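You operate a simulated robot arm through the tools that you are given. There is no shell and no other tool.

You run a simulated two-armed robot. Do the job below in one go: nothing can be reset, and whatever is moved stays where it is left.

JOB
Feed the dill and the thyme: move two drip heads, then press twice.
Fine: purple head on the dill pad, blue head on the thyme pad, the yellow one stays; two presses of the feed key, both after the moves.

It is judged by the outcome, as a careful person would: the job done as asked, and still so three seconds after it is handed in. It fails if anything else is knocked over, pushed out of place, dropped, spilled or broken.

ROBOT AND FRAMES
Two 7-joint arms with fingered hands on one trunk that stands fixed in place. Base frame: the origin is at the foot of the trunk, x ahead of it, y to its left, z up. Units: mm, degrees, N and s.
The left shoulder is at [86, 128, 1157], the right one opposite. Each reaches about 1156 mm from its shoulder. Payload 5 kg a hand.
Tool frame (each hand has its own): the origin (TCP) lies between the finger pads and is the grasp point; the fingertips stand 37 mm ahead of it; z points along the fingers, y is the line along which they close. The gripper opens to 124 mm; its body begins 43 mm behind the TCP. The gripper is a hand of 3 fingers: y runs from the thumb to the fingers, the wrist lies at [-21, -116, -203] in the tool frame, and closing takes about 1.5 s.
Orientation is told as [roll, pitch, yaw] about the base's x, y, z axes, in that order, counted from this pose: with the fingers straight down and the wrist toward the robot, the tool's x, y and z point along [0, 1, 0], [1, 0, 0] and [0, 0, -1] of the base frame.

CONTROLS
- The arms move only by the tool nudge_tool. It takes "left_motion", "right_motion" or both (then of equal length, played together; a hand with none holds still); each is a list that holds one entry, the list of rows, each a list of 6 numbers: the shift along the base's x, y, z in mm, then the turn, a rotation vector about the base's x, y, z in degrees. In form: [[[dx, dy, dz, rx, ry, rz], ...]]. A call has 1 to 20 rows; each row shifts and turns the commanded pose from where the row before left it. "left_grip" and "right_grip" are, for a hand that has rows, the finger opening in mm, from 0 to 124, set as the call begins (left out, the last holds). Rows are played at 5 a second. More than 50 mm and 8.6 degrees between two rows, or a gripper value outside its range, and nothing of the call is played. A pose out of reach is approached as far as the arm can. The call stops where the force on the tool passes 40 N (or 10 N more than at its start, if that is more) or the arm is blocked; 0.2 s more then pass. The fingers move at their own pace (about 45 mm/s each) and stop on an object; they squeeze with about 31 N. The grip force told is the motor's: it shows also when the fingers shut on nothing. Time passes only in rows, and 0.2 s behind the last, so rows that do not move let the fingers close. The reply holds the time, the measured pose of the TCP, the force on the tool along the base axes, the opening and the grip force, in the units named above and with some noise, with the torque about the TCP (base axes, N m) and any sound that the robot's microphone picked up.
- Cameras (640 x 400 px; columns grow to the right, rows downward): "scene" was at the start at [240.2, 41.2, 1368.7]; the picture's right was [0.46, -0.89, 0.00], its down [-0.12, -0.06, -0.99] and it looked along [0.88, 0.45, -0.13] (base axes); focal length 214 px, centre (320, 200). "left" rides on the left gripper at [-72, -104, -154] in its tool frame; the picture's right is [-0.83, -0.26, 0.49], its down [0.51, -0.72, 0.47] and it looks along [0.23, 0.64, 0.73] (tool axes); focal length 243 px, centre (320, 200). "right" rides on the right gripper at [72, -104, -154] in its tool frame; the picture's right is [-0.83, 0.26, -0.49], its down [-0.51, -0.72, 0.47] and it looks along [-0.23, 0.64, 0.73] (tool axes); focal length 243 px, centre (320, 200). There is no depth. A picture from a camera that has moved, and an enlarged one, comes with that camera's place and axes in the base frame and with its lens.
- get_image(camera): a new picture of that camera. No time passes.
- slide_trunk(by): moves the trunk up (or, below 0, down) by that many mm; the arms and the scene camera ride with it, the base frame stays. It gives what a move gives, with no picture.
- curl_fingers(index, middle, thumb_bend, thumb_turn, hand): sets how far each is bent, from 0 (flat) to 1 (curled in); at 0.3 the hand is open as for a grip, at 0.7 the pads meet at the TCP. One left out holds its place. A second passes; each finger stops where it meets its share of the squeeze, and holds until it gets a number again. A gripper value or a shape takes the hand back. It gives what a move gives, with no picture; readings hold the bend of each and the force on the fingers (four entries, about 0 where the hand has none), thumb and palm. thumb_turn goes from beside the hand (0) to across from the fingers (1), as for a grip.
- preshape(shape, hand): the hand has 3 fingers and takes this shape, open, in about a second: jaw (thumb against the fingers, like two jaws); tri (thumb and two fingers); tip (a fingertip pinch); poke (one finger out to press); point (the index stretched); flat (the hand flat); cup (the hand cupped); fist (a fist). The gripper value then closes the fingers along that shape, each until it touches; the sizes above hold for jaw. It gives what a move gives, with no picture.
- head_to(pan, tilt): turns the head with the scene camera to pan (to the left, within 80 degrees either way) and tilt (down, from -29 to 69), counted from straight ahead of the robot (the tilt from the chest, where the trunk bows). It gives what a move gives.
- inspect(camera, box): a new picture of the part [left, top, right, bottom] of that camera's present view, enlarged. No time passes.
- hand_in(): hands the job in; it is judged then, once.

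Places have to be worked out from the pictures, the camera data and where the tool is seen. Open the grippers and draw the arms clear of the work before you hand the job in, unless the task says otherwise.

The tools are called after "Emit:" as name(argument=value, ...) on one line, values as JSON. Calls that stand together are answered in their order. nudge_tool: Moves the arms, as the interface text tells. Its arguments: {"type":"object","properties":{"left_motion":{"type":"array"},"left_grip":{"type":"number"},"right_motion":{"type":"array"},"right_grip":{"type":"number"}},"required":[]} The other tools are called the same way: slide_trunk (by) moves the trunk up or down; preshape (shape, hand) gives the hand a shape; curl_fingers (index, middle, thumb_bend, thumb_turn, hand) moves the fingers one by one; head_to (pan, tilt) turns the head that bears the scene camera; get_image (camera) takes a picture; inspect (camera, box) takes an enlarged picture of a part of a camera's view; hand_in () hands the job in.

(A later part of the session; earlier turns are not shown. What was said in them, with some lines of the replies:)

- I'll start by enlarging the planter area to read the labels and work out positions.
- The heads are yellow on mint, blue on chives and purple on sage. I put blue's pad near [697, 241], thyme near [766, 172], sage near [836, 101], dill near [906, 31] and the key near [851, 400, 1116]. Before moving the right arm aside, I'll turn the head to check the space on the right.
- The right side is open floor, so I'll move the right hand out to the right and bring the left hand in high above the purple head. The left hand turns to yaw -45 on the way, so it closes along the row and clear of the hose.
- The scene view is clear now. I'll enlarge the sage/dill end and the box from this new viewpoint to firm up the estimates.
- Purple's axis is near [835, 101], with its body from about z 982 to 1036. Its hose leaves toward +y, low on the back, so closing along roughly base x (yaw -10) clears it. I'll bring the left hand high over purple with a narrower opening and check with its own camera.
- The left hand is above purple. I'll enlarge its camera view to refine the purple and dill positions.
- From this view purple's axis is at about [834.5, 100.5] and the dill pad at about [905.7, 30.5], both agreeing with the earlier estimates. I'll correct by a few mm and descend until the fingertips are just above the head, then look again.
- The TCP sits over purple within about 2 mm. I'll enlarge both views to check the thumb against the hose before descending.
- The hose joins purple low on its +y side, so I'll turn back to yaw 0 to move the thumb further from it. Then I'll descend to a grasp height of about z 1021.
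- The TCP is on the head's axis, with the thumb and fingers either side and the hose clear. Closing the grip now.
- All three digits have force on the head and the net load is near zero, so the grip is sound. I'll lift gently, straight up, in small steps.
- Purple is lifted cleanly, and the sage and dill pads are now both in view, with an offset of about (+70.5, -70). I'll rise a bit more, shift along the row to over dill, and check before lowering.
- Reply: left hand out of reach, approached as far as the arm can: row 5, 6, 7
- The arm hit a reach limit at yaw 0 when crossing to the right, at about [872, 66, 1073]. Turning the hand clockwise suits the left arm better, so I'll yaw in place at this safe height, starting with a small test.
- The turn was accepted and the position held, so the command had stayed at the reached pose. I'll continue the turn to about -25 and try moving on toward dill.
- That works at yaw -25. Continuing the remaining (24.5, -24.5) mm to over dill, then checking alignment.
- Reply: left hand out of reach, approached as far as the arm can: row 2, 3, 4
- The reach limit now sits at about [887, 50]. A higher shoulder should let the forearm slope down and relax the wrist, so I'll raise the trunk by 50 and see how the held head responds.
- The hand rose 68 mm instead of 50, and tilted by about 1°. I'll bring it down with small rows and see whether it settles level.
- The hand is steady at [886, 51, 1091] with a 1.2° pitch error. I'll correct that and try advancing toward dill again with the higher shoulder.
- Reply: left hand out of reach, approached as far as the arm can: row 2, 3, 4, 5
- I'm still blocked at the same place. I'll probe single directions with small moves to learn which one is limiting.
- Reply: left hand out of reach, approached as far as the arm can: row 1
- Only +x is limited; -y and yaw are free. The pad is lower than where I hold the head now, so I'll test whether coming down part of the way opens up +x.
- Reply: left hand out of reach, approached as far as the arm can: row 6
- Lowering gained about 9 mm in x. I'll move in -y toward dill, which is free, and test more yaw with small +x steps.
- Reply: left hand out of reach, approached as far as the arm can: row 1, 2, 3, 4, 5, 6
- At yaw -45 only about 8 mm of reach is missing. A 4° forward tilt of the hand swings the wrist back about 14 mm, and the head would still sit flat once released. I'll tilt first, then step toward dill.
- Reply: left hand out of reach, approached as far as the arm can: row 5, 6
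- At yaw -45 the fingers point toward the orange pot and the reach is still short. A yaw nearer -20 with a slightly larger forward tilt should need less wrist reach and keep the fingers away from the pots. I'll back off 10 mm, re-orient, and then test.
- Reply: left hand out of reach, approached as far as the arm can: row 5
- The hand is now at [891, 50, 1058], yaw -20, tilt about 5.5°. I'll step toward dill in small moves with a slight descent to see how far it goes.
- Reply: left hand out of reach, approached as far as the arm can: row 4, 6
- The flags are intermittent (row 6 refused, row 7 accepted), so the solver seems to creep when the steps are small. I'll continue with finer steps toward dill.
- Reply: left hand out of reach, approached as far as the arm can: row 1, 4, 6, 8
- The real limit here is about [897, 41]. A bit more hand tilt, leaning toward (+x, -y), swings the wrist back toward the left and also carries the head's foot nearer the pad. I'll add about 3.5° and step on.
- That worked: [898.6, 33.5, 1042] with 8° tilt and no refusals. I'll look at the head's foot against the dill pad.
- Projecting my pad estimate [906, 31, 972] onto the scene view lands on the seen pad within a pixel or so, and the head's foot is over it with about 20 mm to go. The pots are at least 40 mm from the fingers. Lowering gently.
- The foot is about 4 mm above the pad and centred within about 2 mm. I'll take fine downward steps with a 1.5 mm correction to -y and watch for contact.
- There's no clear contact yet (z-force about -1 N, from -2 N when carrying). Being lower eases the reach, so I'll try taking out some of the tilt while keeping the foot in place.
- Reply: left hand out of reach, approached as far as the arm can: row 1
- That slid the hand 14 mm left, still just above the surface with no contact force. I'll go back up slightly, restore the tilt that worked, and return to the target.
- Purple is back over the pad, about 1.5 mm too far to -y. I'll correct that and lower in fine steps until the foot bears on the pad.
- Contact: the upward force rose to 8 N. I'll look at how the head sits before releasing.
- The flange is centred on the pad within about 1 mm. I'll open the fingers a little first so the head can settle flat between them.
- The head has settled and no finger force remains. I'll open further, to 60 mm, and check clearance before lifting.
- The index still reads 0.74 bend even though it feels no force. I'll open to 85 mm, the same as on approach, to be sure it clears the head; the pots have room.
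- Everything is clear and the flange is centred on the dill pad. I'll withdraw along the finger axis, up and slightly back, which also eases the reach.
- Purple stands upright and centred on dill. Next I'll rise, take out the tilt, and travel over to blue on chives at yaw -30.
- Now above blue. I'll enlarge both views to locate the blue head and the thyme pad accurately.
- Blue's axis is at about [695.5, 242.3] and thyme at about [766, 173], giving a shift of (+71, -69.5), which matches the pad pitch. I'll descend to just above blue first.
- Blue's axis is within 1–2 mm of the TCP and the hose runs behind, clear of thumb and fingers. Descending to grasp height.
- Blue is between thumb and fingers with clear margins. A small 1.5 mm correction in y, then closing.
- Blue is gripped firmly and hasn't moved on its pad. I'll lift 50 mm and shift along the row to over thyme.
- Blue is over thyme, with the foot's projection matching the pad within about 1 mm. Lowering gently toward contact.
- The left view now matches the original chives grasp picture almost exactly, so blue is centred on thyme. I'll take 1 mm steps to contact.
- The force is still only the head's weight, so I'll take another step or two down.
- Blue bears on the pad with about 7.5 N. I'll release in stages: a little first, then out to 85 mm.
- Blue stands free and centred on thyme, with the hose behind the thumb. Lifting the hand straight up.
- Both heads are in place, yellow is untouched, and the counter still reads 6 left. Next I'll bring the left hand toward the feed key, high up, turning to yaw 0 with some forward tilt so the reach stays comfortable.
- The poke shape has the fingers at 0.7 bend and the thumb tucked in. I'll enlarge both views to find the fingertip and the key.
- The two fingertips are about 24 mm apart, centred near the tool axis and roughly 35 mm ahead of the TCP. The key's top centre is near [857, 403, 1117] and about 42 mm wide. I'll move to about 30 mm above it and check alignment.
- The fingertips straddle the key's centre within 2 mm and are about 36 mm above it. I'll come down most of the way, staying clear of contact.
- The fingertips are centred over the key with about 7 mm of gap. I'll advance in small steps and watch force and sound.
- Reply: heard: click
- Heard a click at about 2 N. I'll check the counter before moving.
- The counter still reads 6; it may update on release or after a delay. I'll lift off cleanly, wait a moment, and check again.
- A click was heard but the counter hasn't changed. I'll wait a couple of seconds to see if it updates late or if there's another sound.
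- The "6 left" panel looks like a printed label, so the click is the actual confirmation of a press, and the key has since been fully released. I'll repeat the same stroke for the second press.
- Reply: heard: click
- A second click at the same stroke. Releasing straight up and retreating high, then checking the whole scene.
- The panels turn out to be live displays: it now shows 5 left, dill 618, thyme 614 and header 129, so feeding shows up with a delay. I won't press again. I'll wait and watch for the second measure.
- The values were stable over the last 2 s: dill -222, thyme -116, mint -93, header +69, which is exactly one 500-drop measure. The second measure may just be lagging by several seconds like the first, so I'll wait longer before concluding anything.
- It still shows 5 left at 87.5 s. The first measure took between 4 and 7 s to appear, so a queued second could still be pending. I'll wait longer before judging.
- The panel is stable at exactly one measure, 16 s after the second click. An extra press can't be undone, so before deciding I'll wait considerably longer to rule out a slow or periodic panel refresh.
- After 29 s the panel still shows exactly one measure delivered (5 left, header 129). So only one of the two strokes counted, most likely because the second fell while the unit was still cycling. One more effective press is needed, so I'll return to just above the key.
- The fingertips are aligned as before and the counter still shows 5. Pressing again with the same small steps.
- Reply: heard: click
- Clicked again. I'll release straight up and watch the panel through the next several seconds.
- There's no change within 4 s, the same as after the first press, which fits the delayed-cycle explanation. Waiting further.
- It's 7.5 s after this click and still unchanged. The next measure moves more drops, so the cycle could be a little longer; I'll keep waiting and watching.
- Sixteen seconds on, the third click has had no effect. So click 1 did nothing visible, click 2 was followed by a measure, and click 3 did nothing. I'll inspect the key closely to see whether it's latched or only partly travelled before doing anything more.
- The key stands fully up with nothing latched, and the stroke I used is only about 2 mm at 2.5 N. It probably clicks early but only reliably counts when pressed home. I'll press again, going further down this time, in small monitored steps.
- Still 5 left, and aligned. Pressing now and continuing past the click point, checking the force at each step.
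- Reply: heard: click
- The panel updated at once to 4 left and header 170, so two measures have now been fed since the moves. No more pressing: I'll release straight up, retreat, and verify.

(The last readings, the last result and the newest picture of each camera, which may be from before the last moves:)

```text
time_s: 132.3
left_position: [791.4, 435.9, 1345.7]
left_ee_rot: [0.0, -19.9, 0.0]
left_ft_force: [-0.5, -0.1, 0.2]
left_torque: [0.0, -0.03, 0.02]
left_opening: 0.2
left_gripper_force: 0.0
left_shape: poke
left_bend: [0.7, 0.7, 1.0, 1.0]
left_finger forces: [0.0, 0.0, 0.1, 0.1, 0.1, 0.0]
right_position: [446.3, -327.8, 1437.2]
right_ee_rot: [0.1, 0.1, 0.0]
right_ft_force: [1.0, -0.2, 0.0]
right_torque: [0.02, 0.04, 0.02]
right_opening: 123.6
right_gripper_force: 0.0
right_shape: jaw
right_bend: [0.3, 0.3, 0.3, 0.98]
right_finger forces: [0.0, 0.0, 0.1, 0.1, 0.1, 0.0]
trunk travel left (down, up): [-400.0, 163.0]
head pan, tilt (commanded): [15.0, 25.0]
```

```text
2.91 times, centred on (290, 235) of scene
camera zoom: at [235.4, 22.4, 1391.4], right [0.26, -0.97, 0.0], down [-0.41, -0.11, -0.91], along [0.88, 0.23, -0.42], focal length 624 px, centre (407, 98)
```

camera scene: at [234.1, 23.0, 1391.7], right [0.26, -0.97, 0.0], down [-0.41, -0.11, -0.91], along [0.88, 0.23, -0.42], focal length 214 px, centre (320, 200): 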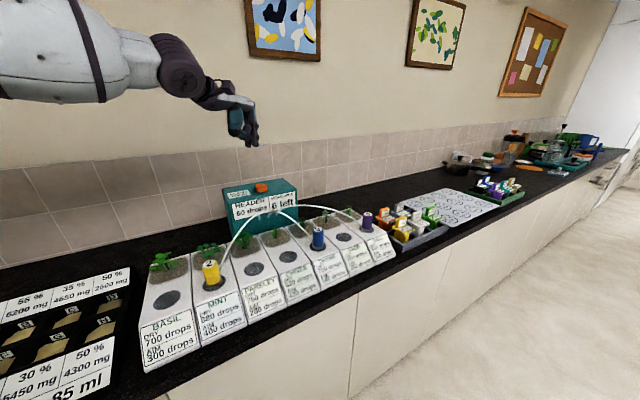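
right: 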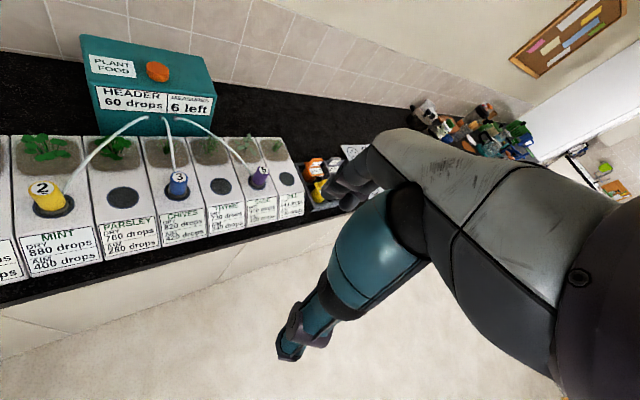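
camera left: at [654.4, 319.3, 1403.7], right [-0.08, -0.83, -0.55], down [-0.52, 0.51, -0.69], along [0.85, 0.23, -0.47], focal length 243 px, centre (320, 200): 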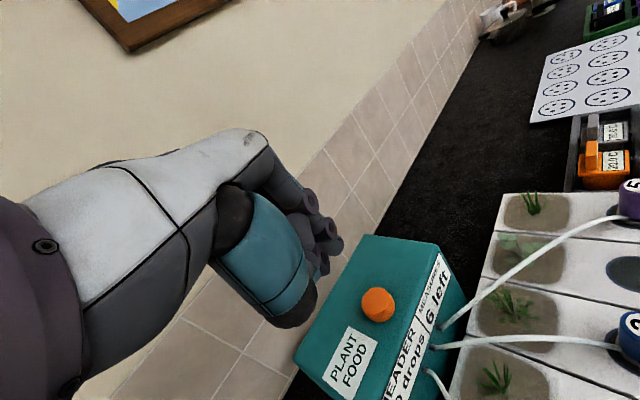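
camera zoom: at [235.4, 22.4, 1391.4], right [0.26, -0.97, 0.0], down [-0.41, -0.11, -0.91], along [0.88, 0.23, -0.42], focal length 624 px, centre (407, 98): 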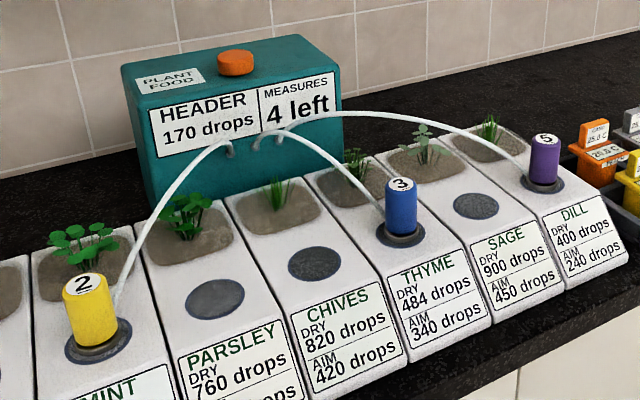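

Confirmed: 4 left, with thyme down to 484 and dill to 400, both heads standing, yellow untouched. Now I'll draw the left arm away to its starting area and open the hand.

Emit:
nudge_tool(left_motion=[[[-20, 25, 15, 0, 0, 0], [-30, 25, 12, 0, 2.5, 0], [-30, 25, 12, 0, 2.5, 0], [-30, 25, 12, 0, 2.5, 0], [-30, 25, 12, 0, 2.5, 0], [-30, 25, 12, 0, 2.5, 0], [-30, 25, 12, 0, 2.5, 0], [-30, 25, 12, 0, 5, 0], [0, 0, 0, 0, 0, 0]]])

Emit:
preshape(shape="jaw", hand="left")

Emit:
get_image(camera="scene")

Emit:
inspect(camera="scene", box=[120, 170, 460, 380])

```text
time_s: 134.3
left_position: [560.2, 635.6, 1444.5]
left_ee_rot: [0.0, 0.1, 0.0]
left_ft_force: [-0.2, -0.1, 0.2]
left_torque: [0.0, 0.03, -0.01]
left_opening: 0.2
left_gripper_force: 0.1
left_shape: poke
left_bend: [0.7, 0.7, 1.0, 1.0]
left_finger forces: [0.1, 0.0, 0.0, 0.0, 0.0, 0.1]
right_position: [444.2, -328.4, 1438.3]
right_ee_rot: [0.1, 0.0, 0.1]
right_ft_force: [-0.6, -0.2, 0.4]
right_torque: [0.02, 0.03, 0.01]
right_opening: 123.6
right_gripper_force: 0.1
right_shape: jaw
right_bend: [0.3, 0.3, 0.3, 0.98]
right_finger forces: [0.1, 0.1, 0.1, 0.1, 0.1, 0.0]
trunk travel left (down, up): [-400.0, 163.0]
head pan, tilt (commanded): [15.0, 25.0]
```

```text
time_s: 135.2
left_position: [561.2, 635.2, 1444.7]
left_ee_rot: [-0.1, 0.0, 0.1]
left_ft_force: [0.2, 0.2, 0.2]
left_torque: [0.0, 0.0, 0.0]
left_opening: 124.0
left_gripper_force: 0.0
left_shape: jaw
left_bend: [0.3, 0.3, 0.3, 0.98]
left_finger forces: [0.0, 0.1, 0.0, 0.0, 0.0, 0.1]
right_position: [444.7, -327.4, 1438.7]
right_ee_rot: [0.0, 0.0, 0.0]
right_ft_force: [-0.7, 0.0, 0.8]
right_torque: [-0.01, 0.0, 0.01]
right_opening: 123.6
right_gripper_force: 0.1
right_shape: jaw
right_bend: [0.3, 0.3, 0.3, 0.98]
right_finger forces: [0.0, 0.0, 0.0, 0.0, 0.1, 0.0]
trunk travel left (down, up): [-400.0, 163.0]
head pan, tilt (commanded): [15.0, 25.0]
```

```text
taken
camera scene: at [234.1, 22.9, 1391.7], right [0.26, -0.97, 0.0], down [-0.41, -0.11, -0.91], along [0.88, 0.23, -0.42], focal length 214 px, centre (320, 200)
```

scene: 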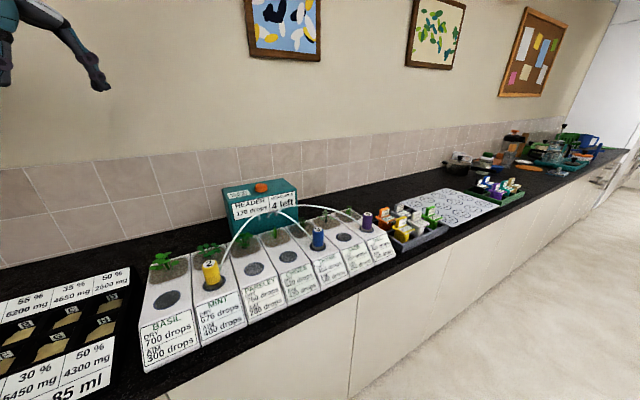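

```text
1.88 times, centred on (290, 275) of scene
camera zoom: at [234.1, 22.9, 1391.7], right [0.26, -0.97, 0.0], down [-0.41, -0.11, -0.91], along [0.88, 0.23, -0.42], focal length 404 px, centre (376, 59)
```

zoom: 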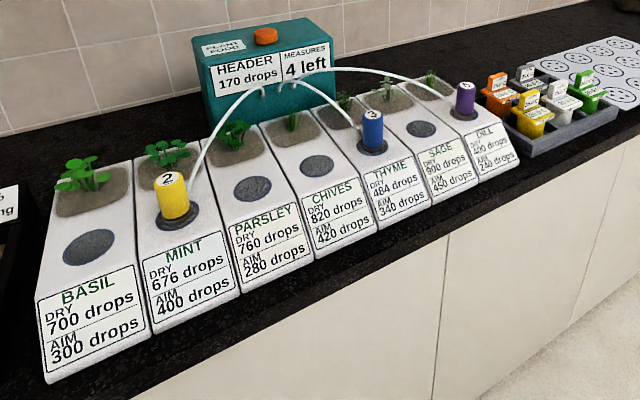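

Everything is in place: purple on dill, blue on thyme, yellow on mint, counter at 4 left, hands open and clear. I'll do one last stability check over a few seconds.

Emit:
nudge_tool(left_motion=[[[0, 0, 0, 0, 0, 0], [0, 0, 0, 0, 0, 0], [0, 0, 0, 0, 0, 0], [0, 0, 0, 0, 0, 0], [0, 0, 0, 0, 0, 0], [0, 0, 0, 0, 0, 0], [0, 0, 0, 0, 0, 0], [0, 0, 0, 0, 0, 0], [0, 0, 0, 0, 0, 0], [0, 0, 0, 0, 0, 0], [0, 0, 0, 0, 0, 0], [0, 0, 0, 0, 0, 0], [0, 0, 0, 0, 0, 0], [0, 0, 0, 0, 0, 0], [0, 0, 0, 0, 0, 0], [0, 0, 0, 0, 0, 0]]])

Emit:
inspect(camera="scene", box=[200, 170, 420, 300])

```text
time_s: 138.6
left_position: [560.5, 634.6, 1444.0]
left_ee_rot: [0.0, 0.0, 0.0]
left_ft_force: [0.9, -0.4, 0.1]
left_torque: [0.0, -0.01, -0.01]
left_opening: 124.0
left_gripper_force: 0.1
left_shape: jaw
left_bend: [0.3, 0.3, 0.3, 0.98]
left_finger forces: [0.0, 0.0, 0.0, 0.0, 0.0, 0.0]
right_position: [444.1, -328.4, 1439.5]
right_ee_rot: [0.0, 0.0, 0.0]
right_ft_force: [-0.3, 0.7, -0.2]
right_torque: [0.0, 0.01, -0.01]
right_opening: 123.4
right_gripper_force: 0.1
right_shape: jaw
right_bend: [0.3, 0.3, 0.3, 0.98]
right_finger forces: [0.0, 0.0, 0.0, 0.1, 0.0, 0.0]
trunk travel left (down, up): [-400.0, 163.0]
head pan, tilt (commanded): [15.0, 25.0]
```

```text
2.91 times, centred on (310, 235) of scene
camera zoom: at [234.2, 22.9, 1391.7], right [0.26, -0.97, 0.0], down [-0.41, -0.11, -0.91], along [0.88, 0.23, -0.42], focal length 624 px, centre (349, 98)
```

zoom: 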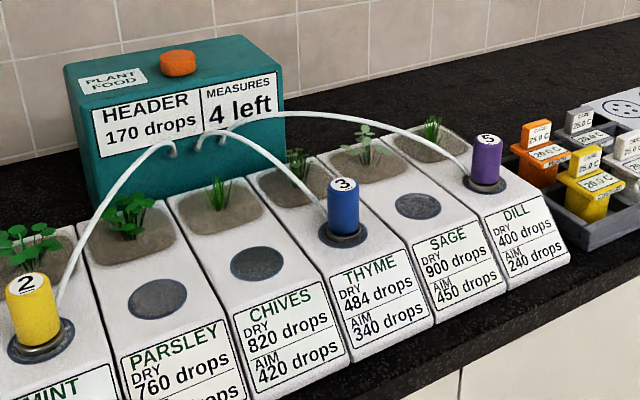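

The state is stable: two measures fed with purple on dill and blue on thyme, yellow unmoved, nothing else disturbed, hands open and clear. Handing in.

Emit:
hand_in()

```text
The job is handed in.
```

The heads are moved and two measures were fed, but I pressed the key four times to get there, not two. Purple is on the dill pad, blue is on the thyme pad, and yellow stayed on mint.

**Presses:** all four presses came after the moves, and each one clicked. Only two fed a measure: the counter dropped from 6 left to 5, then to 4. I waited about half a minute before the third press and about 17 seconds before the fourth, and the counter had not moved either time. I don't know why the other two presses didn't register. My best guess is that they were too shallow, because the last one went a little deeper and registered at once.

| Plant | DRY before | DRY now | AIM |
|---|---|---|---|
| Dill | 840 | 400 | 240 |
| Thyme | 730 | 484 | 340 |
| Mint | 880 | 676 | 400 |

Mint was fed too, because the yellow head stayed there. The header now reads 170 drops.

**State at hand-in:** the readings held steady over the last few seconds before I handed in. Nothing else looked moved or knocked over, and both hands are open and clear of the work.
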